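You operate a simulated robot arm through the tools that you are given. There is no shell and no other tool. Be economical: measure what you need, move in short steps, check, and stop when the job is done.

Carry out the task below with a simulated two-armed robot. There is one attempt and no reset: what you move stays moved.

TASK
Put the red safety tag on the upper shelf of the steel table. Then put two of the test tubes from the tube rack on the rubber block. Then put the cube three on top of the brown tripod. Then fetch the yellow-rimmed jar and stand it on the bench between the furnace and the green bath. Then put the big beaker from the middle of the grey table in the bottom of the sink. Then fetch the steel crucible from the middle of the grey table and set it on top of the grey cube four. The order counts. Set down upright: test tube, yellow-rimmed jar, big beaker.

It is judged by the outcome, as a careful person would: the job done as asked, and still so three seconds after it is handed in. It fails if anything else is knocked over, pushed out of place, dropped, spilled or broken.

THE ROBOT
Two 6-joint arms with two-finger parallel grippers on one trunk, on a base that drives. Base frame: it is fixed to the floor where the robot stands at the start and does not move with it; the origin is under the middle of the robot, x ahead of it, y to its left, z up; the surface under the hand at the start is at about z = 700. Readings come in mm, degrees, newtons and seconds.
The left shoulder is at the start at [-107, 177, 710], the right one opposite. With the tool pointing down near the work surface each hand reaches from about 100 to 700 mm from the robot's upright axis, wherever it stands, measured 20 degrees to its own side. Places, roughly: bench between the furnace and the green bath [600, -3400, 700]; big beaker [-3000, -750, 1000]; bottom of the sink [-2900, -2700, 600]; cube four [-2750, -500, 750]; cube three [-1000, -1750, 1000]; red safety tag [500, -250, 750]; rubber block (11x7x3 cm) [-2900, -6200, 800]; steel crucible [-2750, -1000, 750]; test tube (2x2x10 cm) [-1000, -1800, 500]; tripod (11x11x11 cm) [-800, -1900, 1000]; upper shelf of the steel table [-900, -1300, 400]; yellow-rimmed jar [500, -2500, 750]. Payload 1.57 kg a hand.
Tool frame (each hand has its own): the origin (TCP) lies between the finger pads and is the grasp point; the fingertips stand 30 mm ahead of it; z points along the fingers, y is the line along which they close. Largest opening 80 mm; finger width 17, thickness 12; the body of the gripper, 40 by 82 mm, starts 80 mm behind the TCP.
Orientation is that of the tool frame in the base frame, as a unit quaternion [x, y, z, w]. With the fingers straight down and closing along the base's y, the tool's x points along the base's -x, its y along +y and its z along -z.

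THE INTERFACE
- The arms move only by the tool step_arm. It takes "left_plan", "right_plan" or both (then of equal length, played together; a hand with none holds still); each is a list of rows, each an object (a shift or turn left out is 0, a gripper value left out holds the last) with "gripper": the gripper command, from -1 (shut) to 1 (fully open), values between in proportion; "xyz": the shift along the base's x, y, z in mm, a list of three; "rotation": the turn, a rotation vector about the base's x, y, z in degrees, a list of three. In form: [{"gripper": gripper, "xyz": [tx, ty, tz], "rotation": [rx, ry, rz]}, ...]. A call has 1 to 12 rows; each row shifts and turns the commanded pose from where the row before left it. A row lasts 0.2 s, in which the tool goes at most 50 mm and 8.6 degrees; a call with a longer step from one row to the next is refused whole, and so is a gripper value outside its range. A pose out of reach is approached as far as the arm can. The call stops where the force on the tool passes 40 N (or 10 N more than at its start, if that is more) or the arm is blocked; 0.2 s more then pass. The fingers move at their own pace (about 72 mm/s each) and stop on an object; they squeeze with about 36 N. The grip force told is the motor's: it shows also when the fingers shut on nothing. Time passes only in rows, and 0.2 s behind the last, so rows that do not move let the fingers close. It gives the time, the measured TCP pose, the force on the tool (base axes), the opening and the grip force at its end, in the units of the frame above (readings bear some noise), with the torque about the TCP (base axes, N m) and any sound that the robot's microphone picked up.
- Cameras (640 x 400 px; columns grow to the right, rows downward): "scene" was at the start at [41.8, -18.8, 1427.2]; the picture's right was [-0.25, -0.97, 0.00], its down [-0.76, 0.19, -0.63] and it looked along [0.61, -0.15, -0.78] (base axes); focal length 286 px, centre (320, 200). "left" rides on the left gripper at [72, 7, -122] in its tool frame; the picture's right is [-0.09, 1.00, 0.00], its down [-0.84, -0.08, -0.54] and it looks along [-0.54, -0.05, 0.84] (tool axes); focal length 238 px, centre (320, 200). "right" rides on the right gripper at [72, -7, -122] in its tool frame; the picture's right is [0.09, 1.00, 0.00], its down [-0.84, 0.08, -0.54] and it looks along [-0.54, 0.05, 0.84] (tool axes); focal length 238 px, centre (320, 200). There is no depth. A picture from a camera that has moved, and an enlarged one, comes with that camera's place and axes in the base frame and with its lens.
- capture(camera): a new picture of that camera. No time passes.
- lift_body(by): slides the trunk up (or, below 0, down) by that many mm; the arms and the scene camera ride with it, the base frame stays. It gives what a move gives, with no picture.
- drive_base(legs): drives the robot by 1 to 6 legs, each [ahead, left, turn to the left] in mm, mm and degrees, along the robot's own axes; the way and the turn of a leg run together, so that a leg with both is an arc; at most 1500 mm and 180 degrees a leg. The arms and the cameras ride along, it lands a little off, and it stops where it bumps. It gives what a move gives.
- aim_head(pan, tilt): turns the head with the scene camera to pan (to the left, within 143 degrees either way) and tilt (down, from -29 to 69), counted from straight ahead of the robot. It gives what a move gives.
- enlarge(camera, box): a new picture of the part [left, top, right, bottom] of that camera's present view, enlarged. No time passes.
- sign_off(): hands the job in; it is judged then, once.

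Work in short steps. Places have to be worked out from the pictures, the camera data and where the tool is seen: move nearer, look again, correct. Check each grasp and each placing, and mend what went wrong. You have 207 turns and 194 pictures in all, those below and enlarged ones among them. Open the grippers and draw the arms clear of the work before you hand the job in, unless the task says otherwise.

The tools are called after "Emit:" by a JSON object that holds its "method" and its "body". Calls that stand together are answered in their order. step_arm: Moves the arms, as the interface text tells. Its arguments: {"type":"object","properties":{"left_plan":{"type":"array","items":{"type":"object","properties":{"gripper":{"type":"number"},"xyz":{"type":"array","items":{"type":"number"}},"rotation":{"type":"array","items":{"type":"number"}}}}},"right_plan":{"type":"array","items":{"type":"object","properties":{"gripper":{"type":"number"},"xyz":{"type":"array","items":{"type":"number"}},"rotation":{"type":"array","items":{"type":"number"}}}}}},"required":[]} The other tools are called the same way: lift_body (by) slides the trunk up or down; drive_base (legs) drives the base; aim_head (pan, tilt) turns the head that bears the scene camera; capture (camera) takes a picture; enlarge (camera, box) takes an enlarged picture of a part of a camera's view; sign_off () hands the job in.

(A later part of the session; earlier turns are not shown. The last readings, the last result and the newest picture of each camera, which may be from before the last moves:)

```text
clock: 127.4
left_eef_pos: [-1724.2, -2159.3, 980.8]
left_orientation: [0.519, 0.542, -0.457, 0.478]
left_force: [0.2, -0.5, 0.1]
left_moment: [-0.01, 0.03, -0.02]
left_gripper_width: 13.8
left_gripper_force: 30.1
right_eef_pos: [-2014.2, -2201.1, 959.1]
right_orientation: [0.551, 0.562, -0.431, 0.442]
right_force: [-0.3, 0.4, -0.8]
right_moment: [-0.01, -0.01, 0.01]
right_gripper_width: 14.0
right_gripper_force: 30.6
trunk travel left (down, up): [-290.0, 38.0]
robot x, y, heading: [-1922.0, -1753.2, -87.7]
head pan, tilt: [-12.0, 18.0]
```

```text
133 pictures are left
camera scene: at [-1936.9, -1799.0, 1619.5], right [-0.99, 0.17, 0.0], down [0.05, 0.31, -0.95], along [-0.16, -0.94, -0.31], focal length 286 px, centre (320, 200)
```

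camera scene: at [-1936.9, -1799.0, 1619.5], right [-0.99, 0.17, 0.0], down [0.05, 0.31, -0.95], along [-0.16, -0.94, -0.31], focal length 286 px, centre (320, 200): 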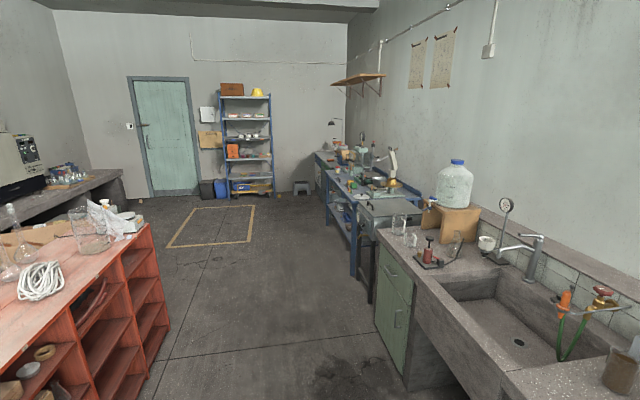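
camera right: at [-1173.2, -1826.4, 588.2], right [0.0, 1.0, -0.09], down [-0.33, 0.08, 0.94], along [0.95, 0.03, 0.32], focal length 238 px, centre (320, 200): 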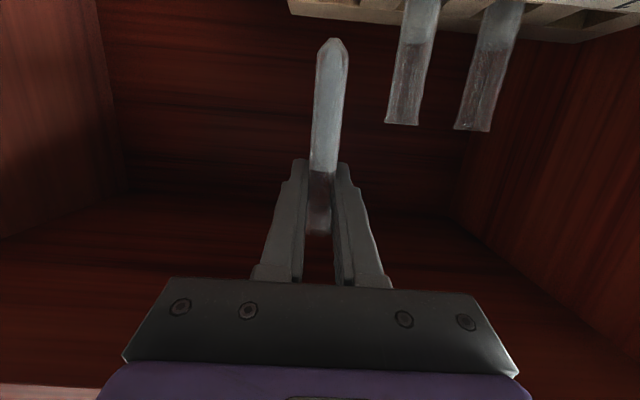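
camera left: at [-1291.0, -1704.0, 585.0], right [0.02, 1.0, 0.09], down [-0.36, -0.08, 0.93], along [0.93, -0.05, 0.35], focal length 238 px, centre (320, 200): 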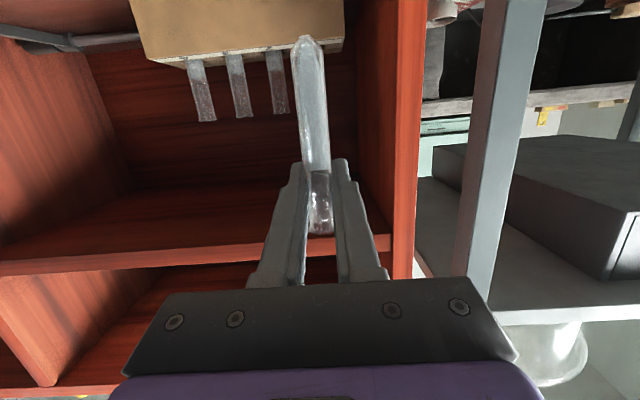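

The way south is clear. I'll drive down to about y -5200 and look at the far table.

Emit:
{"method": "drive_base", "body": {"legs": [[0, 0, -2], [1500, 0, 0], [1500, 0, 0], [400, 0, 0]]}}

Emit:
{"method": "aim_head", "body": {"pan": -45, "tilt": 30}}

Emit:
{"method": "capture", "body": {"camera": "scene"}}

```text
clock: 144.5
left_eef_pos: [-1680.4, -5608.0, 979.7]
left_orientation: [0.521, 0.54, -0.458, 0.476]
left_force: [-0.6, 0.1, 1.1]
left_moment: [-0.01, -0.01, 0.0]
left_gripper_width: 13.8
left_gripper_force: 30.9
right_eef_pos: [-1968.9, -5648.6, 958.5]
right_orientation: [0.552, 0.56, -0.432, 0.441]
right_force: [0.6, 0.2, 0.3]
right_moment: [-0.01, -0.02, -0.02]
right_gripper_width: 13.6
right_gripper_force: 30.8
trunk travel left (down, up): [-290.0, 38.0]
robot x, y, heading: [-1869.4, -5194.5, -88.2]
head pan, tilt: [-12.0, 18.0]
```

```text
clock: 145.5
left_eef_pos: [-1680.0, -5607.3, 980.8]
left_orientation: [0.521, 0.54, -0.458, 0.476]
left_force: [0.2, 0.5, 0.8]
left_moment: [-0.01, 0.03, 0.0]
left_gripper_width: 13.7
left_gripper_force: 30.5
right_eef_pos: [-1969.7, -5648.2, 956.9]
right_orientation: [0.553, 0.56, -0.432, 0.441]
right_force: [0.0, -0.7, -0.5]
right_moment: [-0.04, 0.0, 0.01]
right_gripper_width: 13.8
right_gripper_force: 30.1
trunk travel left (down, up): [-290.0, 38.0]
robot x, y, heading: [-1871.9, -5198.0, -87.7]
head pan, tilt: [-45.0, 30.0]
```

```text
132 pictures are left
camera scene: at [-1935.3, -5221.2, 1600.3], right [-0.73, 0.68, 0.0], down [0.34, 0.37, -0.87], along [-0.59, -0.63, -0.5], focal length 286 px, centre (320, 200)
```

scene: 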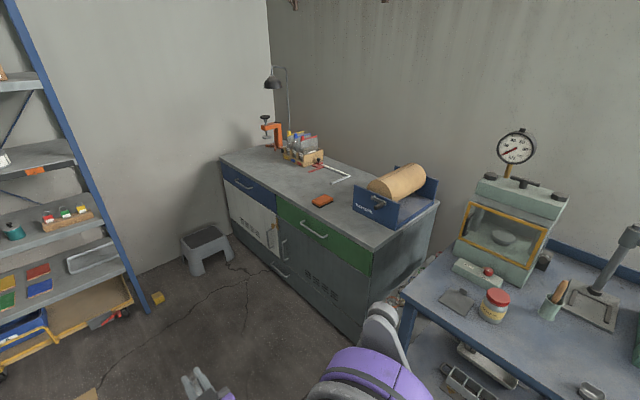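

Emit:
{"method": "enlarge", "body": {"camera": "scene", "box": [250, 100, 450, 225]}}

```text
3.20 times, centred on (350, 162) of scene
camera zoom: at [-1935.3, -5221.2, 1600.3], right [-0.73, 0.68, 0.0], down [0.34, 0.37, -0.87], along [-0.59, -0.63, -0.5], focal length 916 px, centre (224, 320)
```

zoom: 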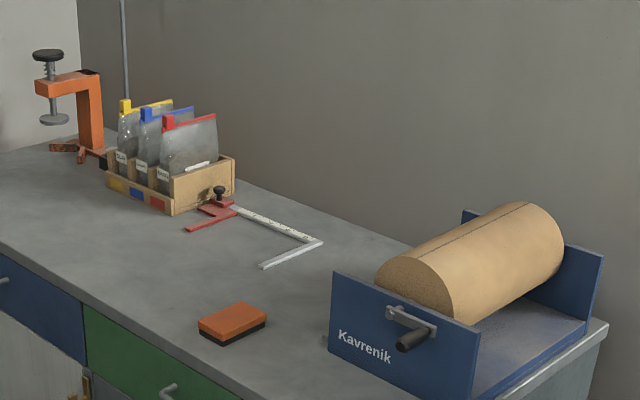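

The orange-and-black block on the far table is the rubber block, flat-topped and near [-2850, -6180]. I'll look closely at a tube's bottom to see how it'll stand.

Emit:
{"method": "enlarge", "body": {"camera": "left", "box": [260, 0, 380, 240]}}

Emit:
{"method": "enlarge", "body": {"camera": "right", "box": [260, 0, 380, 240]}}

```text
1.67 times, centred on (320, 120) of left
camera zoom: at [-1677.2, -5477.1, 923.8], right [1.0, 0.03, 0.09], down [-0.1, 0.43, 0.9], along [-0.02, -0.9, 0.43], focal length 397 px, centre (320, 333)
```

zoom: 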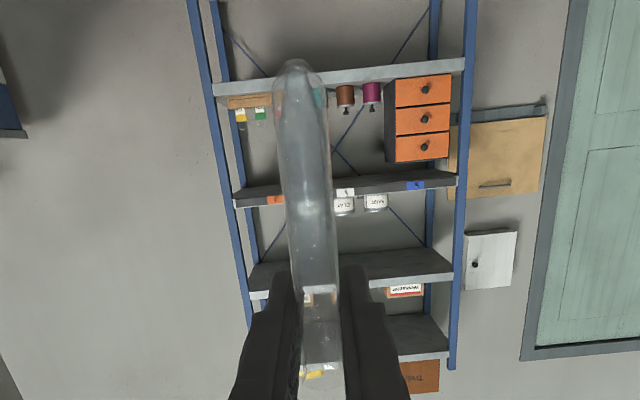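

```text
1.67 times, centred on (320, 120) of right
camera zoom: at [-1976.3, -5512.2, 919.0], right [1.0, 0.04, -0.09], down [0.07, 0.33, 0.94], along [0.06, -0.94, 0.32], focal length 397 px, centre (320, 333)
```

zoom: 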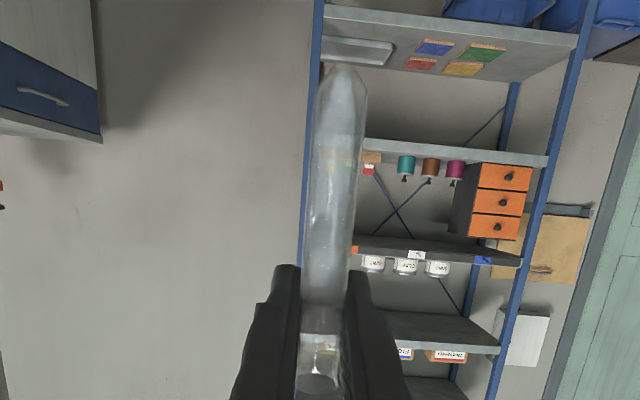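

The tube bottoms taper to a small flat, so they must be set down truly vertical. I'll drive to face the far table square on from the east, opposite the block.

Emit:
{"method": "drive_base", "body": {"legs": [[0, 0, -92], [0, 985, 0], [200, 0, 0]]}}

Emit:
{"method": "aim_head", "body": {"pan": 0, "tilt": 48}}

Emit:
{"method": "capture", "body": {"camera": "scene"}}

Emit:
{"method": "capture", "body": {"camera": "right"}}

```text
clock: 159.7
left_eef_pos: [-2527.2, -6338.0, 981.1]
left_orientation: [0.751, -0.016, -0.66, -0.013]
left_force: [-0.1, 0.8, -1.3]
left_moment: [0.01, 0.04, 0.0]
left_gripper_width: 13.5
left_gripper_force: 30.5
right_eef_pos: [-2545.7, -6048.0, 958.9]
right_orientation: [0.786, -0.025, -0.617, -0.018]
right_force: [-0.1, -0.6, 0.3]
right_moment: [0.0, -0.01, -0.02]
right_gripper_width: 13.7
right_gripper_force: 30.3
trunk travel left (down, up): [-290.0, 38.0]
robot x, y, heading: [-2102.7, -6175.6, 177.6]
head pan, tilt: [-45.0, 30.0]
```

```text
clock: 160.8
left_eef_pos: [-2528.4, -6338.2, 981.1]
left_orientation: [0.75, -0.016, -0.661, -0.013]
left_force: [-0.5, -0.4, 0.1]
left_moment: [-0.01, -0.03, -0.02]
left_gripper_width: 13.7
left_gripper_force: 29.8
right_eef_pos: [-2544.2, -6046.9, 958.5]
right_orientation: [0.786, -0.025, -0.617, -0.017]
right_force: [0.8, -1.2, -0.7]
right_moment: [-0.03, -0.02, -0.02]
right_gripper_width: 13.8
right_gripper_force: 29.8
trunk travel left (down, up): [-290.0, 38.0]
robot x, y, heading: [-2104.4, -6182.6, 177.6]
head pan, tilt: [0.0, 48.0]
```

```text
128 pictures are left
camera scene: at [-2139.1, -6176.5, 1573.5], right [0.04, 1.0, 0.0], down [0.74, -0.03, -0.67], along [-0.67, 0.03, -0.74], focal length 286 px, centre (320, 200)
```

scene: 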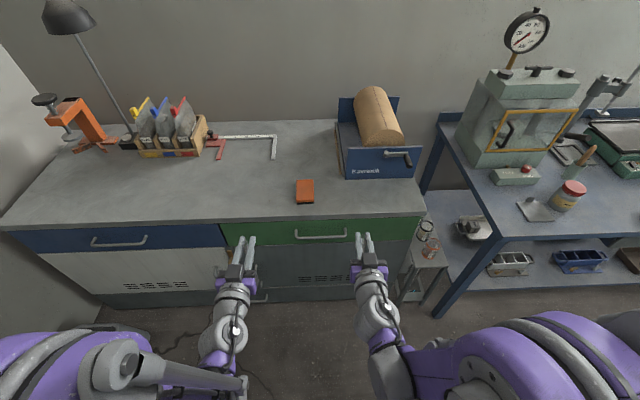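

```text
127 pictures are left
camera right: at [-2408.6, -6049.0, 919.0], right [-0.04, -1.0, -0.09], down [0.32, -0.09, 0.94], along [-0.95, 0.01, 0.32], focal length 238 px, centre (320, 200)
```

right: 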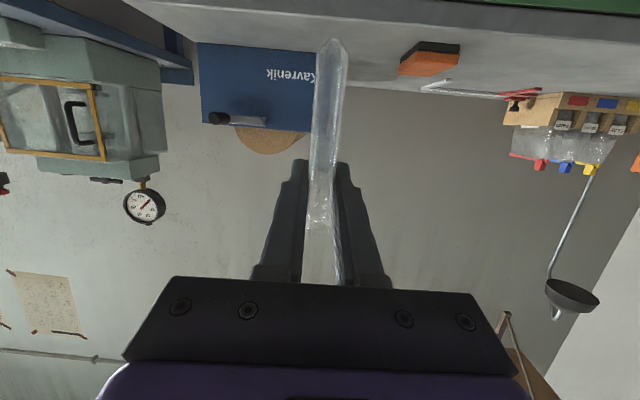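

Emit:
{"method": "enlarge", "body": {"camera": "scene", "box": [260, 150, 360, 220]}}

Emit:
{"method": "enlarge", "body": {"camera": "right", "box": [380, 20, 500, 100]}}

```text
5.71 times, centred on (310, 185) of scene
camera zoom: at [-2139.1, -6176.5, 1573.5], right [0.04, 1.0, 0.0], down [0.74, -0.03, -0.67], along [-0.67, 0.03, -0.74], focal length 1636 px, centre (377, 286)
```

zoom: 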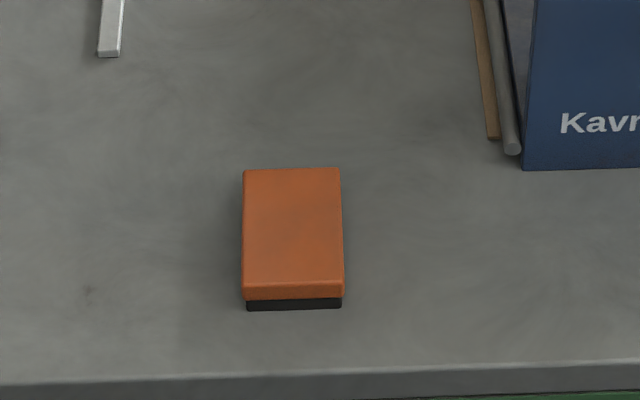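

```text
5.00 times, centred on (440, 60) of right
camera zoom: at [-2408.6, -6049.0, 919.0], right [-0.04, -1.0, -0.09], down [0.32, -0.09, 0.94], along [-0.95, 0.01, 0.32], focal length 1192 px, centre (-280, 900)
```

zoom: 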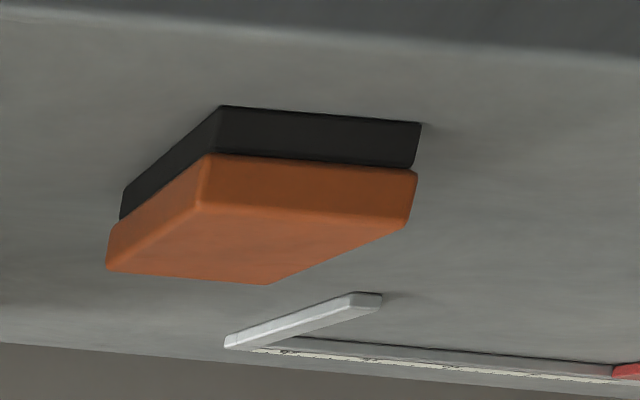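

The block top is at z≈827, spanning x -2918 to -2814 and y -6229 to -6168. I'll set the left tube at the far end and the right tube at the near end. First I'll square up and move closer, and restore the left hand's pitch to what it was at the grasp.

Emit:
{"method": "drive_base", "body": {"legs": [[0, 0, 2.3], [130, 0, 0]]}}

Emit:
{"method": "step_arm", "body": {"left_plan": [{"rotation": [0, -2.2, 0]}, {"rotation": [0, -2.3, 0]}, {}]}}

Emit:
{"method": "capture", "body": {"camera": "scene"}}

Emit:
{"method": "capture", "body": {"camera": "left"}}

```text
clock: 162.4
left_eef_pos: [-2651.5, -6356.1, 979.2]
left_orientation: [0.751, 0.001, -0.66, 0.002]
left_force: [0.0, 0.3, -0.6]
left_moment: [0.01, 0.02, 0.0]
left_gripper_width: 13.9
left_gripper_force: 30.2
right_eef_pos: [-2682.0, -6065.7, 959.0]
right_orientation: [0.787, -0.009, -0.617, -0.005]
right_force: [0.4, -0.1, -0.4]
right_moment: [0.02, -0.01, -0.01]
right_gripper_width: 13.7
right_gripper_force: 30.2
trunk travel left (down, up): [-290.0, 38.0]
robot x, y, heading: [-2233.4, -6172.8, 179.5]
head pan, tilt: [0.0, 48.0]
```

```text
clock: 163.2
left_eef_pos: [-2653.1, -6356.8, 983.9]
left_orientation: [0.753, 0.0, -0.658, 0.001]
left_force: [0.3, 0.8, -0.6]
left_moment: [-0.02, -0.01, -0.01]
left_gripper_width: 13.6
left_gripper_force: 29.9
left hand out of reach, approached as far as the arm can: row 2
right_eef_pos: [-2681.8, -6065.9, 958.7]
right_orientation: [0.787, -0.008, -0.617, -0.004]
right_force: [-0.2, -0.5, 0.5]
right_moment: [0.01, -0.01, 0.01]
right_gripper_width: 13.7
right_gripper_force: 30.2
trunk travel left (down, up): [-290.0, 38.0]
robot x, y, heading: [-2233.2, -6181.9, 180.0]
head pan, tilt: [0.0, 48.0]
```

```text
124 pictures are left
camera scene: at [-2269.9, -6177.8, 1573.4], right [0.0, 1.0, 0.0], down [0.74, 0.0, -0.67], along [-0.67, 0.0, -0.74], focal length 286 px, centre (320, 200)
```

scene: 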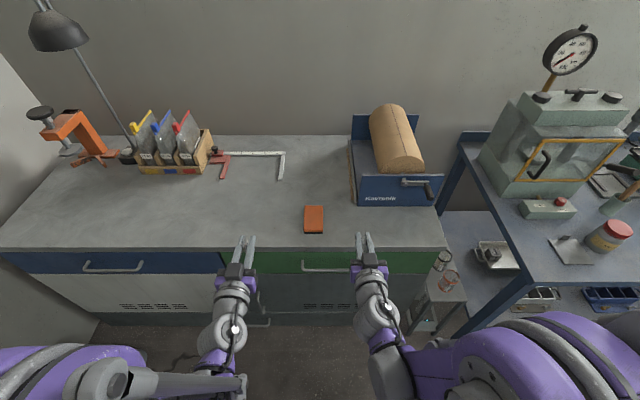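

```text
123 pictures are left
camera left: at [-2521.0, -6362.1, 928.4], right [-0.01, -1.0, 0.09], down [0.43, 0.08, 0.9], along [-0.9, 0.05, 0.42], focal length 238 px, centre (320, 200)
```

left: 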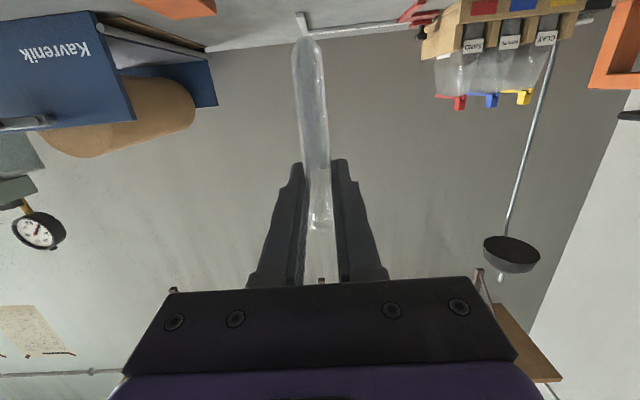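

Emit:
{"method": "step_arm", "body": {"left_plan": [{"xyz": [-40, 24, 0]}, {"xyz": [-40, 25, 0]}, {"xyz": [-40, 24, 0]}, {"xyz": [-40, 25, 0], "rotation": [0, -2, 0]}, {"xyz": [-40, 24, 0], "rotation": [0, -2.2, 0]}, {"xyz": [-38, 24, -10]}, {"xyz": [0, 0, -10]}, {}]}}

Emit:
{"method": "enlarge", "body": {"camera": "scene", "box": [260, 150, 380, 240]}}

Emit:
{"method": "capture", "body": {"camera": "left"}}

Emit:
{"method": "capture", "body": {"camera": "right"}}

```text
clock: 165.1
left_eef_pos: [-2861.2, -6334.5, 961.3]
left_orientation: [0.78, 0.042, -0.621, -0.064]
left_force: [0.7, 0.8, -0.5]
left_moment: [0.02, -0.01, 0.01]
left_gripper_width: 13.8
left_gripper_force: 30.1
left hand out of reach, approached as far as the arm can: row 1, 2, 3, 4, 5, 6, 7
right_eef_pos: [-2682.3, -6065.7, 958.7]
right_orientation: [0.787, -0.008, -0.617, -0.005]
right_force: [-1.0, -0.3, -0.8]
right_moment: [-0.01, -0.04, 0.0]
right_gripper_width: 13.9
right_gripper_force: 30.2
trunk travel left (down, up): [-290.0, 38.0]
robot x, y, heading: [-2233.0, -6178.1, 180.1]
head pan, tilt: [0.0, 48.0]
```

```text
4.44 times, centred on (320, 195) of scene
camera zoom: at [-2270.3, -6177.6, 1573.4], right [0.0, 1.0, 0.0], down [0.74, 0.0, -0.67], along [-0.67, 0.0, -0.74], focal length 1272 px, centre (320, 222)
```

zoom: 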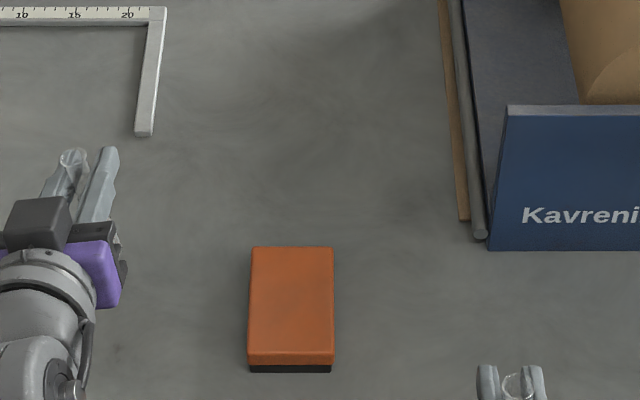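

```text
121 pictures are left
camera left: at [-2725.0, -6335.6, 916.6], right [-0.03, -1.0, -0.06], down [0.34, -0.07, 0.94], along [-0.94, 0.01, 0.34], focal length 238 px, centre (320, 200)
```

left: 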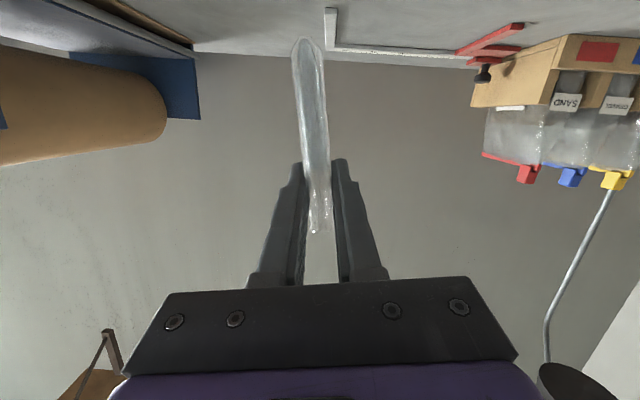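

```text
120 pictures are left
camera right: at [-2544.8, -6061.6, 919.0], right [0.0, -1.0, -0.09], down [0.33, -0.08, 0.94], along [-0.95, -0.03, 0.32], focal length 238 px, centre (320, 200)
```

right: 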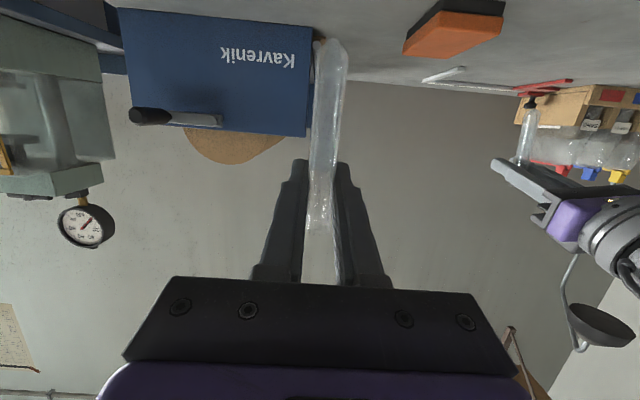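

The left arm can't reach that far inward with the tool straight ahead. I'll shift the base 135 mm north instead and restore the left hand's orientation.

Emit:
{"method": "drive_base", "body": {"legs": [[0, -130, 0]]}}

Emit:
{"method": "step_arm", "body": {"left_plan": [{"xyz": [0, 0, 0], "rotation": [-4.3, 0.5, 0.4]}, {"xyz": [0, 0, 0], "rotation": [-4.4, 0.5, 0.5]}, {"xyz": [-5, 0, 0]}, {}]}}

Emit:
{"method": "enlarge", "body": {"camera": "scene", "box": [240, 150, 360, 240]}}

Emit:
{"method": "capture", "body": {"camera": "left"}}

```text
clock: 166.9
left_eef_pos: [-2860.3, -6202.5, 960.8]
left_orientation: [0.78, 0.043, -0.622, -0.063]
left_force: [-0.1, -0.3, 0.0]
left_moment: [-0.01, 0.0, 0.01]
left_gripper_width: 13.6
left_gripper_force: 29.7
right_eef_pos: [-2681.0, -5935.8, 959.7]
right_orientation: [0.787, -0.008, -0.617, -0.005]
right_force: [0.2, -0.3, -0.2]
right_moment: [0.0, 0.01, 0.0]
right_gripper_width: 13.7
right_gripper_force: 30.1
trunk travel left (down, up): [-290.0, 38.0]
robot x, y, heading: [-2233.6, -6046.4, 179.9]
head pan, tilt: [0.0, 48.0]
```

```text
clock: 167.9
left_eef_pos: [-2864.0, -6209.4, 960.8]
left_orientation: [0.777, 0.046, -0.625, -0.061]
left_force: [-0.1, -0.2, 0.1]
left_moment: [-0.01, -0.02, -0.01]
left_gripper_width: 13.3
left_gripper_force: 29.9
left hand out of reach, approached as far as the arm can: row 1, 2
right_eef_pos: [-2681.4, -5933.9, 958.2]
right_orientation: [0.787, -0.008, -0.617, -0.004]
right_force: [-1.0, -0.2, -1.1]
right_moment: [0.0, 0.02, -0.01]
right_gripper_width: 13.8
right_gripper_force: 30.3
trunk travel left (down, up): [-290.0, 38.0]
robot x, y, heading: [-2234.5, -6046.7, 179.8]
head pan, tilt: [0.0, 48.0]
```

```text
4.44 times, centred on (300, 195) of scene
camera zoom: at [-2269.7, -6046.0, 1573.4], right [0.0, 1.0, 0.0], down [0.74, 0.0, -0.67], along [-0.67, 0.0, -0.74], focal length 1272 px, centre (409, 222)
```

zoom: 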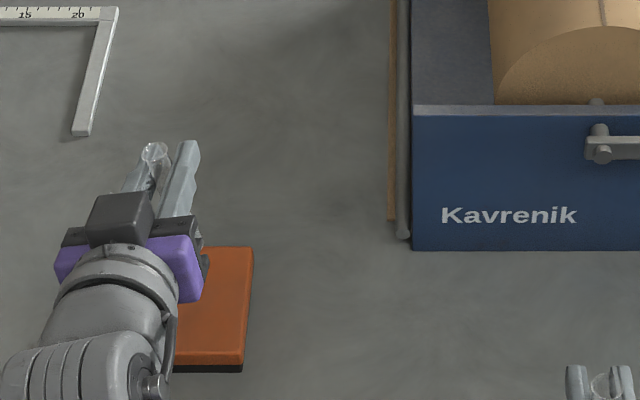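

```text
118 pictures are left
camera left: at [-2729.7, -6208.7, 915.9], right [-0.02, -1.0, -0.06], down [0.35, -0.07, 0.93], along [-0.94, 0.0, 0.35], focal length 238 px, centre (320, 200)
```

left: 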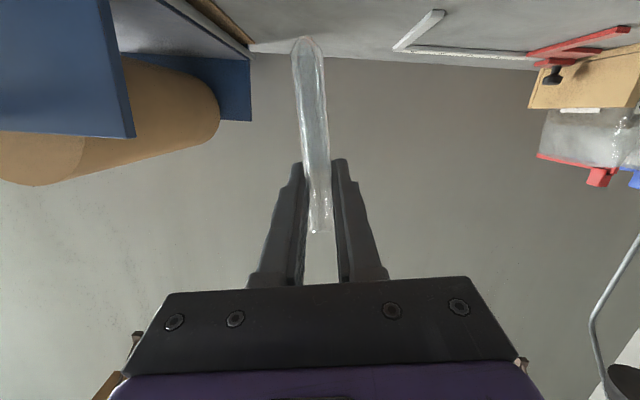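

The wrist is near a limit with the hand above the shoulder. I'll raise the trunk 35 mm, lower the hand the same amount or a little more, extend it, and retry the orientation fix.

Emit:
{"method": "lift_body", "body": {"by": 36}}

Emit:
{"method": "step_arm", "body": {"left_plan": [{"xyz": [-10, 0, -20]}, {"xyz": [-10, 0, -20]}, {"xyz": [-8, 0, -15]}, {"rotation": [-3.0, 0.2, 0.2]}, {"rotation": [-3.0, 0.2, 0.2]}, {"rotation": [-3.0, 0.2, 0.2]}, {}]}}

```text
clock: 168.7
left_eef_pos: [-2865.3, -6211.3, 997.2]
left_orientation: [0.776, 0.043, -0.626, -0.063]
left_force: [0.9, 0.1, -0.3]
left_moment: [0.01, 0.06, -0.02]
left_gripper_width: 13.8
left_gripper_force: 30.4
right_eef_pos: [-2684.6, -5934.2, 999.1]
right_orientation: [0.785, -0.008, -0.619, -0.004]
right_force: [0.2, 0.2, -1.0]
right_moment: [0.03, 0.0, 0.02]
right_gripper_width: 13.9
right_gripper_force: 30.1
trunk travel left (down, up): [-326.0, 2.0]
robot x, y, heading: [-2236.2, -6046.7, 180.1]
head pan, tilt: [0.0, 48.0]
```

```text
clock: 170.3
left_eef_pos: [-2894.2, -6210.0, 950.9]
left_orientation: [0.763, 0.037, -0.642, -0.067]
left_force: [-0.5, 0.2, -0.7]
left_moment: [0.02, -0.01, 0.02]
left_gripper_width: 13.8
left_gripper_force: 30.0
left hand out of reach, approached as far as the arm can: row 4, 5, 6
right_eef_pos: [-2684.7, -5935.1, 999.4]
right_orientation: [0.786, -0.008, -0.618, -0.004]
right_force: [-1.0, -0.8, 0.3]
right_moment: [-0.01, 0.04, 0.01]
right_gripper_width: 13.9
right_gripper_force: 30.0
trunk travel left (down, up): [-326.0, 2.0]
robot x, y, heading: [-2233.7, -6047.0, 180.0]
head pan, tilt: [0.0, 48.0]
```

The limit seems to be lateral: the hand is too far inward at this height. I'll shift the base a further 80 mm north and bring the hand back south while fixing orientation.

Emit:
{"method": "drive_base", "body": {"legs": [[0, -80, 0]]}}

Emit:
{"method": "step_arm", "body": {"left_plan": [{"xyz": [0, -27, 0]}, {"xyz": [0, -27, 0]}, {"xyz": [0, -26, 0]}, {"rotation": [-3.0, -0.7, 0.5]}, {"rotation": [-3.0, -0.7, 0.5]}, {"rotation": [-2.6, -0.7, 0.5]}, {}]}}

Emit:
{"method": "capture", "body": {"camera": "left"}}

```text
clock: 171.6
left_eef_pos: [-2893.1, -6130.1, 949.0]
left_orientation: [0.763, 0.036, -0.641, -0.067]
left_force: [-0.3, -0.6, -0.5]
left_moment: [0.0, 0.01, 0.01]
left_gripper_width: 13.5
left_gripper_force: 30.1
right_eef_pos: [-2686.0, -5854.1, 999.4]
right_orientation: [0.786, -0.008, -0.618, -0.004]
right_force: [0.6, -0.8, 0.0]
right_moment: [-0.05, 0.03, 0.02]
right_gripper_width: 13.8
right_gripper_force: 30.2
trunk travel left (down, up): [-326.0, 2.0]
robot x, y, heading: [-2236.4, -5967.1, 179.9]
head pan, tilt: [0.0, 48.0]
```

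```text
clock: 173.2
left_eef_pos: [-2894.6, -6206.6, 949.1]
left_orientation: [0.777, -0.002, -0.629, -0.002]
left_force: [-0.1, -0.7, 0.4]
left_moment: [0.02, 0.02, -0.01]
left_gripper_width: 13.7
left_gripper_force: 30.2
right_eef_pos: [-2686.0, -5854.9, 998.3]
right_orientation: [0.786, -0.008, -0.618, -0.004]
right_force: [0.3, -0.5, 0.3]
right_moment: [-0.02, 0.0, 0.02]
right_gripper_width: 13.6
right_gripper_force: 29.8
trunk travel left (down, up): [-326.0, 2.0]
robot x, y, heading: [-2233.6, -5961.4, 180.0]
head pan, tilt: [0.0, 48.0]
```

```text
117 pictures are left
camera left: at [-2759.5, -6214.7, 904.4], right [-0.02, -1.0, 0.09], down [0.36, 0.08, 0.93], along [-0.93, 0.05, 0.35], focal length 238 px, centre (320, 200)
```

left: 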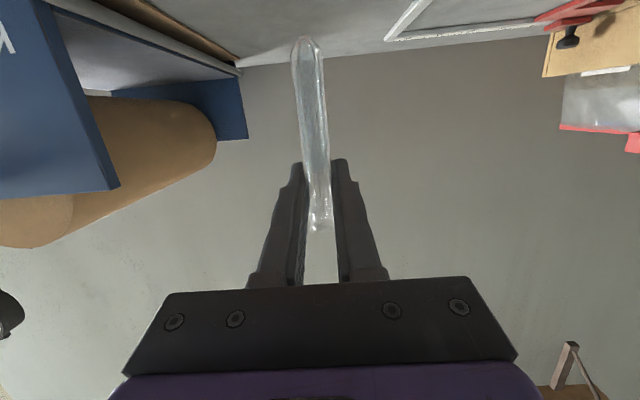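

Orientation is restored. I'll zoom with the scene camera to check how the tube sits relative to the block.

Emit:
{"method": "aim_head", "body": {"pan": 18, "tilt": 45}}

Emit:
{"method": "enlarge", "body": {"camera": "scene", "box": [270, 140, 370, 220]}}

```text
clock: 174.1
left_eef_pos: [-2893.8, -6208.9, 950.7]
left_orientation: [0.778, 0.0, -0.629, -0.001]
left_force: [-0.4, 0.6, -0.8]
left_moment: [-0.02, 0.04, 0.01]
left_gripper_width: 13.7
left_gripper_force: 30.3
right_eef_pos: [-2685.6, -5854.1, 999.1]
right_orientation: [0.786, -0.008, -0.618, -0.004]
right_force: [1.3, -0.9, -0.7]
right_moment: [-0.02, -0.01, -0.02]
right_gripper_width: 13.6
right_gripper_force: 30.4
trunk travel left (down, up): [-326.0, 2.0]
robot x, y, heading: [-2231.0, -5967.4, 180.1]
head pan, tilt: [18.0, 45.0]
```

```text
5.00 times, centred on (320, 180) of scene
camera zoom: at [-2266.5, -5990.3, 1614.7], right [-0.31, 0.95, 0.0], down [0.67, 0.22, -0.71], along [-0.67, -0.22, -0.71], focal length 1431 px, centre (320, 300)
```

zoom: 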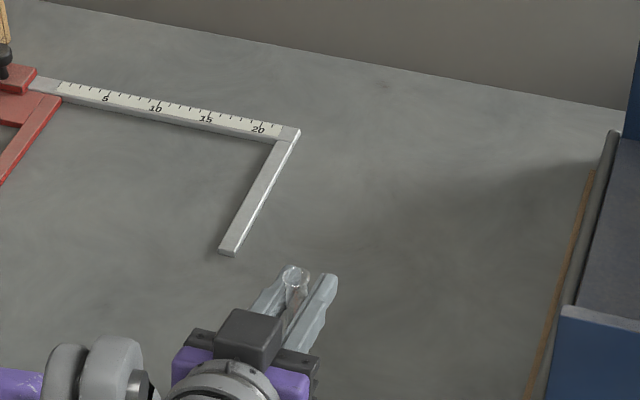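

Proceed: lower gently toward contact, expected near TCP z 906.

Emit:
{"method": "step_arm", "body": {"left_plan": [{"xyz": [0, 0, -15]}, {"xyz": [0, 0, -15]}, {"xyz": [0, 0, -5]}, {"xyz": [0, 0, -3]}, {"xyz": [0, 0, -2]}, {}]}}

Emit:
{"method": "capture", "body": {"camera": "left"}}

```text
clock: 175.4
left_eef_pos: [-2894.4, -6209.3, 910.5]
left_orientation: [0.778, -0.002, -0.629, -0.002]
left_force: [0.2, -0.5, 0.6]
left_moment: [-0.01, 0.01, 0.01]
left_gripper_width: 14.0
left_gripper_force: 29.5
right_eef_pos: [-2685.8, -5854.4, 998.7]
right_orientation: [0.786, -0.008, -0.619, -0.004]
right_force: [-0.4, 0.4, -0.6]
right_moment: [0.03, 0.01, 0.0]
right_gripper_width: 13.9
right_gripper_force: 30.3
trunk travel left (down, up): [-326.0, 2.0]
robot x, y, heading: [-2234.4, -5965.3, 180.2]
head pan, tilt: [18.0, 45.0]
```

```text
115 pictures are left
camera left: at [-2758.9, -6216.0, 864.6], right [-0.02, -1.0, 0.09], down [0.36, 0.08, 0.93], along [-0.93, 0.05, 0.35], focal length 238 px, centre (320, 200)
```

left: 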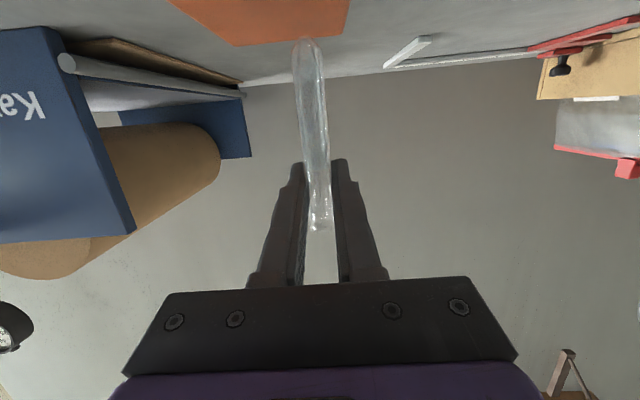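

About 5 mm to go, so I'll lower in 1.5 mm steps.

Emit:
{"method": "step_arm", "body": {"left_plan": [{"xyz": [0, 0, -1.5]}, {"xyz": [0, 0, -1.5]}, {"xyz": [0, 0, -1.5]}, {}]}}

Emit:
{"method": "enlarge", "body": {"camera": "left", "box": [240, 0, 400, 100]}}

```text
clock: 176.4
left_eef_pos: [-2892.5, -6210.1, 905.5]
left_orientation: [0.778, -0.001, -0.628, -0.001]
left_force: [-0.1, 0.5, 0.1]
left_moment: [-0.03, -0.01, -0.01]
left_gripper_width: 13.7
left_gripper_force: 30.2
right_eef_pos: [-2684.9, -5853.8, 1000.0]
right_orientation: [0.786, -0.009, -0.618, -0.005]
right_force: [0.0, -0.2, -0.7]
right_moment: [-0.02, 0.0, 0.02]
right_gripper_width: 14.1
right_gripper_force: 29.9
trunk travel left (down, up): [-326.0, 2.0]
robot x, y, heading: [-2231.0, -5963.0, 180.0]
head pan, tilt: [18.0, 45.0]
```

```text
4.00 times, centred on (320, 50) of left
camera zoom: at [-2758.2, -6216.5, 859.9], right [-0.02, -1.0, 0.09], down [0.36, 0.08, 0.93], along [-0.93, 0.05, 0.35], focal length 953 px, centre (320, 800)
```

zoom: 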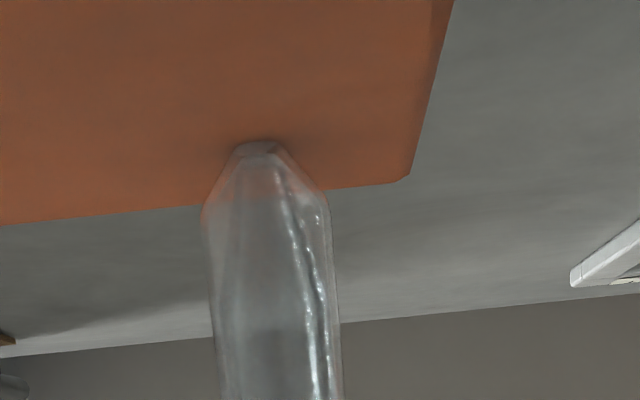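

Very close now. I'll continue in 1 mm steps until contact shows.

Emit:
{"method": "step_arm", "body": {"left_plan": [{"xyz": [0, 0, -1]}, {"xyz": [0, 0, -1]}, {}]}}

Emit:
{"method": "enlarge", "body": {"camera": "left", "box": [240, 0, 400, 100]}}

```text
clock: 177.2
left_eef_pos: [-2892.7, -6209.8, 903.8]
left_orientation: [0.777, -0.001, -0.629, -0.001]
left_force: [-1.1, -1.0, 13.1]
left_moment: [-0.05, 0.13, -0.01]
left_gripper_width: 13.7
left_gripper_force: 30.6
right_eef_pos: [-2684.1, -5853.5, 999.4]
right_orientation: [0.785, -0.008, -0.619, -0.004]
right_force: [-0.2, -0.2, 0.4]
right_moment: [0.04, -0.01, -0.03]
right_gripper_width: 13.5
right_gripper_force: 30.6
trunk travel left (down, up): [-326.0, 2.0]
robot x, y, heading: [-2231.6, -5964.3, 179.8]
head pan, tilt: [18.0, 45.0]
```

```text
4.00 times, centred on (320, 50) of left
camera zoom: at [-2757.9, -6216.1, 859.2], right [-0.02, -1.0, 0.09], down [0.36, 0.08, 0.93], along [-0.93, 0.05, 0.35], focal length 953 px, centre (320, 800)
```

zoom: 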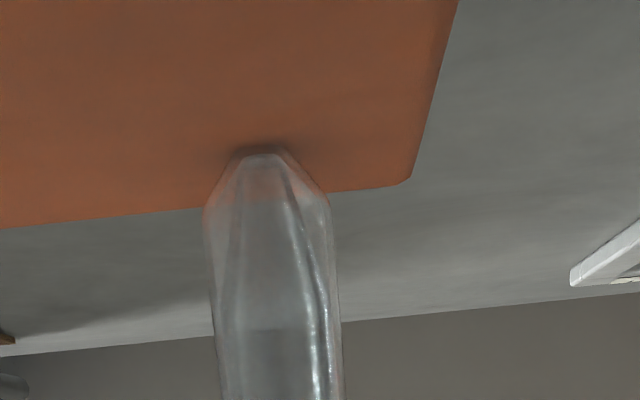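

Contact at 13 N. I'll ease off the press slightly and open a little, then check before withdrawing.

Emit:
{"method": "step_arm", "body": {"left_plan": [{"xyz": [0, 0, 0.7]}, {"gripper": -0.6}, {"gripper": -0.52}, {"gripper": -0.45}, {}]}}

Emit:
{"method": "capture", "body": {"camera": "left"}}

```text
clock: 178.4
left_eef_pos: [-2893.4, -6209.5, 904.0]
left_orientation: [0.778, 0.0, -0.629, -0.001]
left_force: [-0.6, 0.2, 0.9]
left_moment: [0.01, 0.01, -0.02]
left_gripper_width: 21.8
left_gripper_force: 0.1
right_eef_pos: [-2685.8, -5854.0, 997.2]
right_orientation: [0.785, -0.008, -0.619, -0.004]
right_force: [0.0, 0.0, -0.1]
right_moment: [-0.03, 0.01, 0.0]
right_gripper_width: 13.7
right_gripper_force: 30.1
trunk travel left (down, up): [-326.0, 2.0]
robot x, y, heading: [-2237.9, -5962.4, 180.1]
head pan, tilt: [18.0, 45.0]
```

```text
112 pictures are left
camera left: at [-2758.1, -6215.6, 858.4], right [-0.02, -1.0, 0.09], down [0.36, 0.08, 0.93], along [-0.93, 0.05, 0.35], focal length 238 px, centre (320, 200)
```

left: 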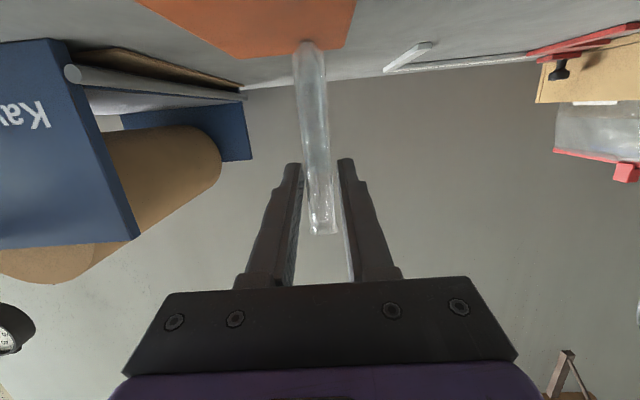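

It stands on its own. I'll open a bit more and withdraw straight back.

Emit:
{"method": "step_arm", "body": {"left_plan": [{"gripper": -0.3}, {}, {"xyz": [10, 0, 0]}, {"xyz": [15, 0, 0]}, {"xyz": [25, 0, 0]}, {"xyz": [30, 0, 0]}, {"xyz": [40, 0, 0]}, {"xyz": [40, -10, 0]}]}}

Emit:
{"method": "capture", "body": {"camera": "left"}}

Emit:
{"method": "capture", "body": {"camera": "scene"}}

```text
clock: 180.2
left_eef_pos: [-2774.0, -6229.8, 955.5]
left_orientation: [0.778, -0.001, -0.629, -0.002]
left_force: [-0.1, -0.2, 0.2]
left_moment: [0.02, 0.03, -0.01]
left_gripper_width: 27.8
left_gripper_force: 0.0
left hand out of reach, approached as far as the arm can: row 6, 7, 8
right_eef_pos: [-2684.2, -5854.6, 998.1]
right_orientation: [0.785, -0.008, -0.619, -0.004]
right_force: [0.6, 0.1, -0.1]
right_moment: [-0.02, -0.02, -0.02]
right_gripper_width: 13.8
right_gripper_force: 30.5
trunk travel left (down, up): [-326.0, 2.0]
robot x, y, heading: [-2236.0, -5963.9, 180.0]
head pan, tilt: [18.0, 45.0]
```

```text
111 pictures are left
camera left: at [-2639.6, -6235.9, 909.7], right [-0.02, -1.0, 0.09], down [0.35, 0.07, 0.93], along [-0.93, 0.05, 0.35], focal length 238 px, centre (320, 200)
```

left: 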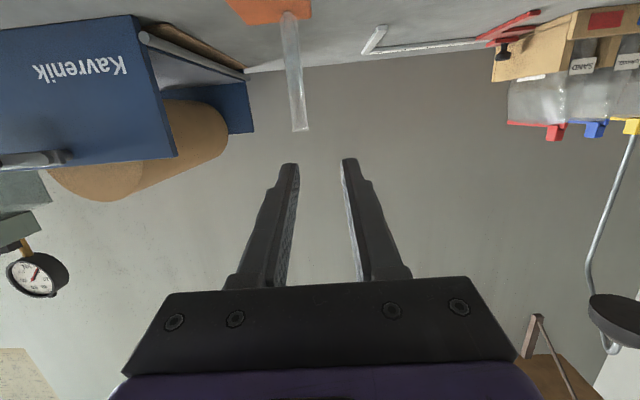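

```text
110 pictures are left
camera scene: at [-2265.2, -5990.6, 1614.6], right [-0.31, 0.95, 0.0], down [0.67, 0.22, -0.71], along [-0.67, -0.22, -0.71], focal length 286 px, centre (320, 200)
```

scene: 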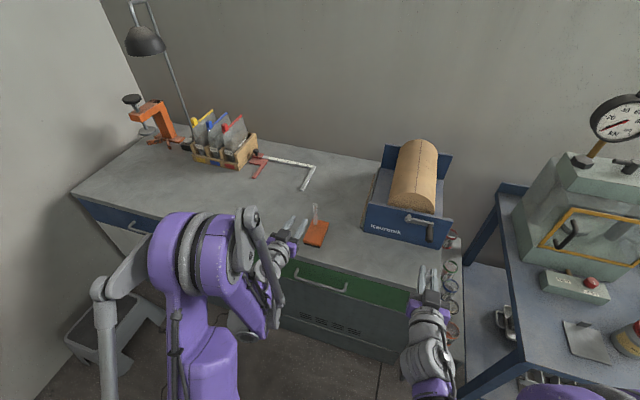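

The first tube stands well. Now I'll fold the left hand down and back, and move the base south so the right hand is well outboard for the second tube.

Emit:
{"method": "step_arm", "body": {"left_plan": [{"xyz": [20, -10, 10], "rotation": [0, -8, 0]}, {"xyz": [25, -10, 10], "rotation": [0, -8, 0]}, {"xyz": [25, -10, 10], "rotation": [0, -8, 0]}, {"xyz": [25, -10, 10], "rotation": [0, -8, 0]}, {"xyz": [25, -10, 10], "rotation": [0, -8, 0]}, {"xyz": [25, 0, 10], "rotation": [0, -8, 0]}, {"xyz": [25, 0, 0], "rotation": [0, -8, 0]}, {"xyz": [25, 0, 0], "rotation": [0, -8, 0]}, {"xyz": [25, 0, 0], "rotation": [0, -8, 0]}, {"xyz": [25, 0, 0], "rotation": [0, -6, 0]}]}}

Emit:
{"method": "drive_base", "body": {"legs": [[0, 450, 0]]}}

Emit:
{"method": "aim_head", "body": {"pan": -10, "tilt": 48}}

Emit:
{"method": "capture", "body": {"camera": "scene"}}

Emit:
{"method": "capture", "body": {"camera": "right"}}

```text
clock: 182.4
left_eef_pos: [-2499.8, -6330.5, 1017.6]
left_orientation: [0.993, 0.0, -0.075, -0.09]
left_force: [0.1, -0.4, 0.3]
left_moment: [-0.01, 0.02, 0.01]
left_gripper_width: 27.7
left_gripper_force: 0.0
left hand out of reach, approached as far as the arm can: row 7, 8, 9, 10
right_eef_pos: [-2684.2, -5854.1, 998.3]
right_orientation: [0.785, -0.008, -0.619, -0.004]
right_force: [-0.1, -0.7, -0.8]
right_moment: [0.02, 0.0, -0.01]
right_gripper_width: 13.7
right_gripper_force: 30.5
trunk travel left (down, up): [-326.0, 2.0]
robot x, y, heading: [-2233.8, -5965.0, 180.1]
head pan, tilt: [18.0, 45.0]
```

```text
clock: 187.0
left_eef_pos: [-2499.3, -6791.2, 1017.6]
left_orientation: [0.993, 0.002, -0.075, -0.089]
left_force: [0.3, 0.2, 0.5]
left_moment: [0.01, -0.02, 0.03]
left_gripper_width: 28.3
left_gripper_force: 0.0
right_eef_pos: [-2685.1, -6316.1, 997.5]
right_orientation: [0.786, -0.007, -0.618, -0.003]
right_force: [-0.1, -0.1, -1.3]
right_moment: [0.01, 0.0, -0.01]
right_gripper_width: 13.9
right_gripper_force: 29.9
trunk travel left (down, up): [-326.0, 2.0]
robot x, y, heading: [-2229.1, -6428.2, -180.1]
head pan, tilt: [18.0, 45.0]
```

```text
clock: 187.9
left_eef_pos: [-2497.8, -6791.2, 1017.6]
left_orientation: [0.993, 0.002, -0.075, -0.09]
left_force: [-0.1, 0.0, -0.4]
left_moment: [0.0, -0.01, -0.02]
left_gripper_width: 27.9
left_gripper_force: 0.1
right_eef_pos: [-2685.9, -6316.1, 998.4]
right_orientation: [0.785, -0.007, -0.619, -0.003]
right_force: [0.2, -0.5, 0.3]
right_moment: [0.01, -0.02, 0.0]
right_gripper_width: 13.9
right_gripper_force: 30.4
trunk travel left (down, up): [-326.0, 2.0]
robot x, y, heading: [-2233.5, -6427.9, -179.9]
head pan, tilt: [-10.0, 48.0]
```

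```text
109 pictures are left
camera scene: at [-2266.4, -6411.9, 1610.5], right [0.17, 0.99, 0.0], down [0.73, -0.13, -0.67], along [-0.66, 0.11, -0.74], focal length 286 px, centre (320, 200)
```

scene: 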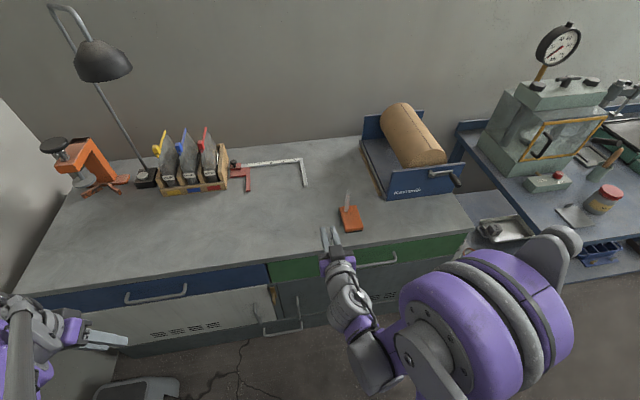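

```text
108 pictures are left
camera right: at [-2548.6, -6310.9, 958.8], right [0.01, -1.0, -0.09], down [0.33, -0.08, 0.94], along [-0.94, -0.03, 0.33], focal length 238 px, centre (320, 200)
```

right: 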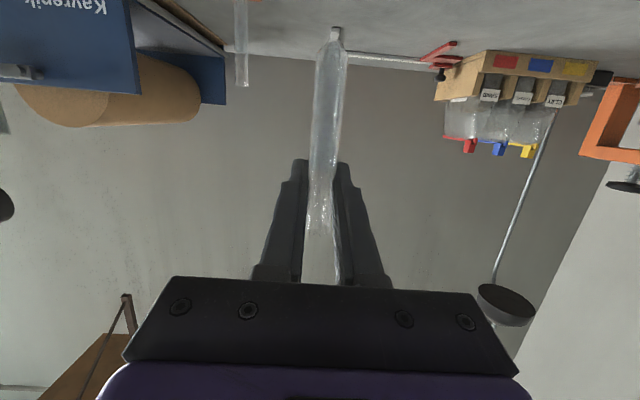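

Now bring the right hand over the near end of the block, at [-2838, -6188].

Emit:
{"method": "step_arm", "body": {"right_plan": [{"xyz": [0, 32, 0]}, {"xyz": [0, 32, 0]}, {"xyz": [0, 32, 0]}, {"xyz": [0, 32, -10]}, {"xyz": [-35, 0, -15]}, {"xyz": [-40, 0, -15]}, {"xyz": [-40, 0, -10]}, {"xyz": [-38, 0, 0]}, {}]}}

Emit:
{"method": "enlarge", "body": {"camera": "scene", "box": [300, 150, 400, 250]}}

Emit:
{"method": "capture", "body": {"camera": "right"}}

```text
clock: 189.9
left_eef_pos: [-2498.0, -6791.5, 1018.2]
left_orientation: [0.993, 0.002, -0.075, -0.089]
left_force: [0.0, -0.1, 0.5]
left_moment: [0.06, 0.0, 0.0]
left_gripper_width: 28.2
left_gripper_force: 0.1
right_eef_pos: [-2842.1, -6187.6, 958.7]
right_orientation: [0.785, -0.007, -0.619, -0.003]
right_force: [-0.9, 0.3, 0.7]
right_moment: [0.01, 0.01, 0.0]
right_gripper_width: 13.8
right_gripper_force: 30.3
right hand out of reach, approached as far as the arm can: row 2, 4
trunk travel left (down, up): [-326.0, 2.0]
robot x, y, heading: [-2232.0, -6427.0, -179.7]
head pan, tilt: [-10.0, 48.0]
```

```text
4.00 times, centred on (350, 200) of scene
camera zoom: at [-2265.8, -6411.9, 1610.5], right [0.17, 0.99, 0.0], down [0.73, -0.13, -0.67], along [-0.66, 0.11, -0.74], focal length 1145 px, centre (200, 200)
```

zoom: 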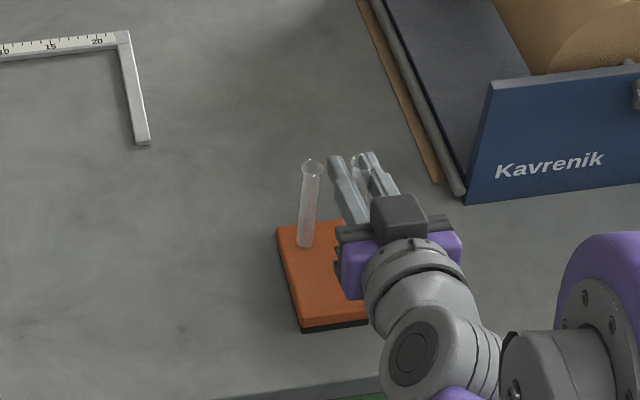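

```text
106 pictures are left
camera right: at [-2705.9, -6181.8, 919.8], right [0.01, -1.0, -0.09], down [0.33, -0.08, 0.94], along [-0.94, -0.03, 0.33], focal length 238 px, centre (320, 200)
```

right: 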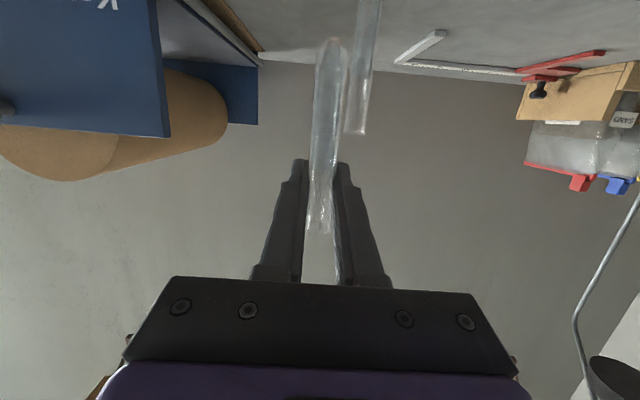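

Well placed. Lowering toward the block.

Emit:
{"method": "step_arm", "body": {"right_plan": [{"xyz": [0, 0, -15]}, {"xyz": [0, 0, -15]}, {"xyz": [0, 0, -12]}, {"xyz": [0, 0, -5]}, {}]}}

Emit:
{"method": "capture", "body": {"camera": "right"}}

```text
clock: 191.2
left_eef_pos: [-2498.7, -6791.2, 1016.9]
left_orientation: [0.993, 0.002, -0.074, -0.09]
left_force: [-0.9, 0.3, 0.0]
left_moment: [0.03, -0.04, 0.03]
left_gripper_width: 28.0
left_gripper_force: 0.0
right_eef_pos: [-2842.4, -6187.0, 911.4]
right_orientation: [0.786, -0.007, -0.618, -0.004]
right_force: [-0.1, 0.5, -0.3]
right_moment: [0.01, -0.07, 0.0]
right_gripper_width: 13.7
right_gripper_force: 30.2
trunk travel left (down, up): [-326.0, 2.0]
robot x, y, heading: [-2232.7, -6425.8, -180.3]
head pan, tilt: [-10.0, 48.0]
```

```text
105 pictures are left
camera right: at [-2706.3, -6182.1, 871.9], right [0.01, -1.0, -0.09], down [0.33, -0.08, 0.94], along [-0.94, -0.03, 0.33], focal length 238 px, centre (320, 200)
```

right: 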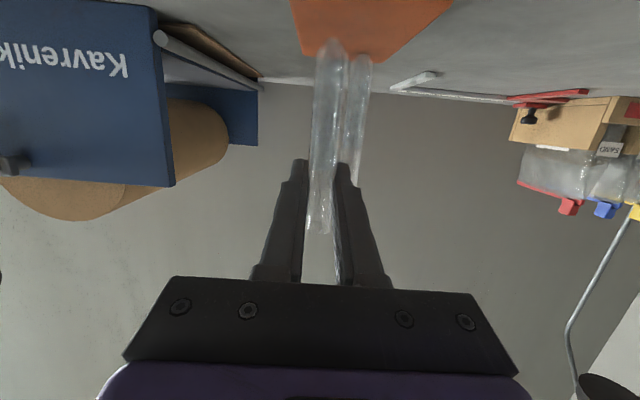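

Emit:
{"method": "step_arm", "body": {"right_plan": [{"xyz": [0, 0, -1.5]}, {"xyz": [0, 0, -1.5]}, {"xyz": [0, 0, -1.5]}, {}]}}

Emit:
{"method": "step_arm", "body": {"right_plan": [{"xyz": [0, 0, -1]}, {}]}}

Emit:
{"method": "enlarge", "body": {"camera": "right", "box": [240, 0, 400, 100]}}

```text
clock: 192.2
left_eef_pos: [-2499.7, -6791.8, 1017.8]
left_orientation: [0.993, 0.002, -0.074, -0.089]
left_force: [0.3, 0.8, 0.5]
left_moment: [0.02, 0.0, 0.0]
left_gripper_width: 28.0
left_gripper_force: 0.0
right_eef_pos: [-2841.6, -6187.6, 906.5]
right_orientation: [0.786, -0.007, -0.618, -0.003]
right_force: [-0.8, 0.7, 0.2]
right_moment: [-0.02, 0.01, 0.01]
right_gripper_width: 13.8
right_gripper_force: 30.3
trunk travel left (down, up): [-326.0, 2.0]
robot x, y, heading: [-2233.8, -6425.2, -179.6]
head pan, tilt: [-10.0, 48.0]
```

```text
clock: 192.8
left_eef_pos: [-2498.9, -6790.8, 1018.0]
left_orientation: [0.993, 0.002, -0.075, -0.089]
left_force: [0.3, 0.9, 0.0]
left_moment: [0.01, 0.01, 0.02]
left_gripper_width: 28.1
left_gripper_force: 0.0
right_eef_pos: [-2841.3, -6186.5, 905.3]
right_orientation: [0.785, -0.008, -0.619, -0.004]
right_force: [0.2, 0.3, -0.3]
right_moment: [0.01, -0.04, -0.02]
right_gripper_width: 13.9
right_gripper_force: 30.3
trunk travel left (down, up): [-326.0, 2.0]
robot x, y, heading: [-2232.0, -6425.4, -179.6]
head pan, tilt: [-10.0, 48.0]
```

```text
4.00 times, centred on (320, 50) of right
camera zoom: at [-2705.0, -6182.1, 865.9], right [0.01, -1.0, -0.09], down [0.33, -0.08, 0.94], along [-0.94, -0.03, 0.33], focal length 953 px, centre (320, 800)
```

zoom: 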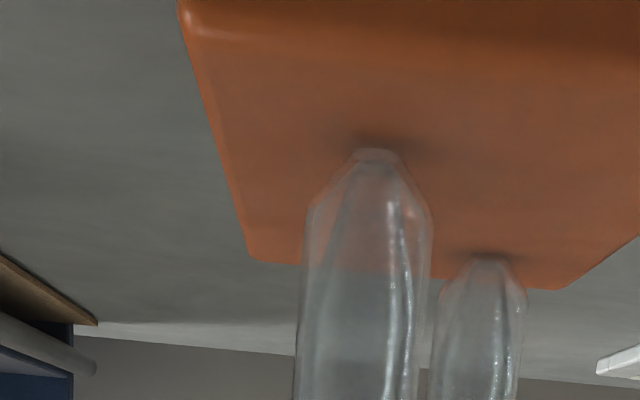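

Emit:
{"method": "step_arm", "body": {"right_plan": [{"xyz": [0, 0, -1]}, {}]}}

Emit:
{"method": "step_arm", "body": {"right_plan": [{"xyz": [0, 0, -0.7]}, {}]}}

```text
clock: 193.3
left_eef_pos: [-2498.6, -6790.3, 1018.5]
left_orientation: [0.993, 0.003, -0.074, -0.089]
left_force: [-0.6, 0.5, -0.9]
left_moment: [0.03, 0.03, 0.02]
left_gripper_width: 27.8
left_gripper_force: 0.0
right_eef_pos: [-2842.1, -6186.6, 905.1]
right_orientation: [0.786, -0.007, -0.618, -0.004]
right_force: [-0.2, 0.0, 0.1]
right_moment: [-0.01, 0.02, -0.05]
right_gripper_width: 13.6
right_gripper_force: 30.5
trunk travel left (down, up): [-326.0, 2.0]
robot x, y, heading: [-2235.3, -6427.2, -180.0]
head pan, tilt: [-10.0, 48.0]
```

```text
clock: 193.9
left_eef_pos: [-2499.1, -6791.7, 1017.6]
left_orientation: [0.993, 0.002, -0.075, -0.089]
left_force: [-0.2, -0.1, 0.6]
left_moment: [0.0, 0.01, 0.0]
left_gripper_width: 27.8
left_gripper_force: 0.1
right_eef_pos: [-2841.6, -6186.1, 904.5]
right_orientation: [0.786, -0.007, -0.619, -0.003]
right_force: [0.4, -1.2, 0.4]
right_moment: [-0.06, 0.02, -0.04]
right_gripper_width: 14.0
right_gripper_force: 30.2
trunk travel left (down, up): [-326.0, 2.0]
robot x, y, heading: [-2231.3, -6429.1, -180.0]
head pan, tilt: [-10.0, 48.0]
```

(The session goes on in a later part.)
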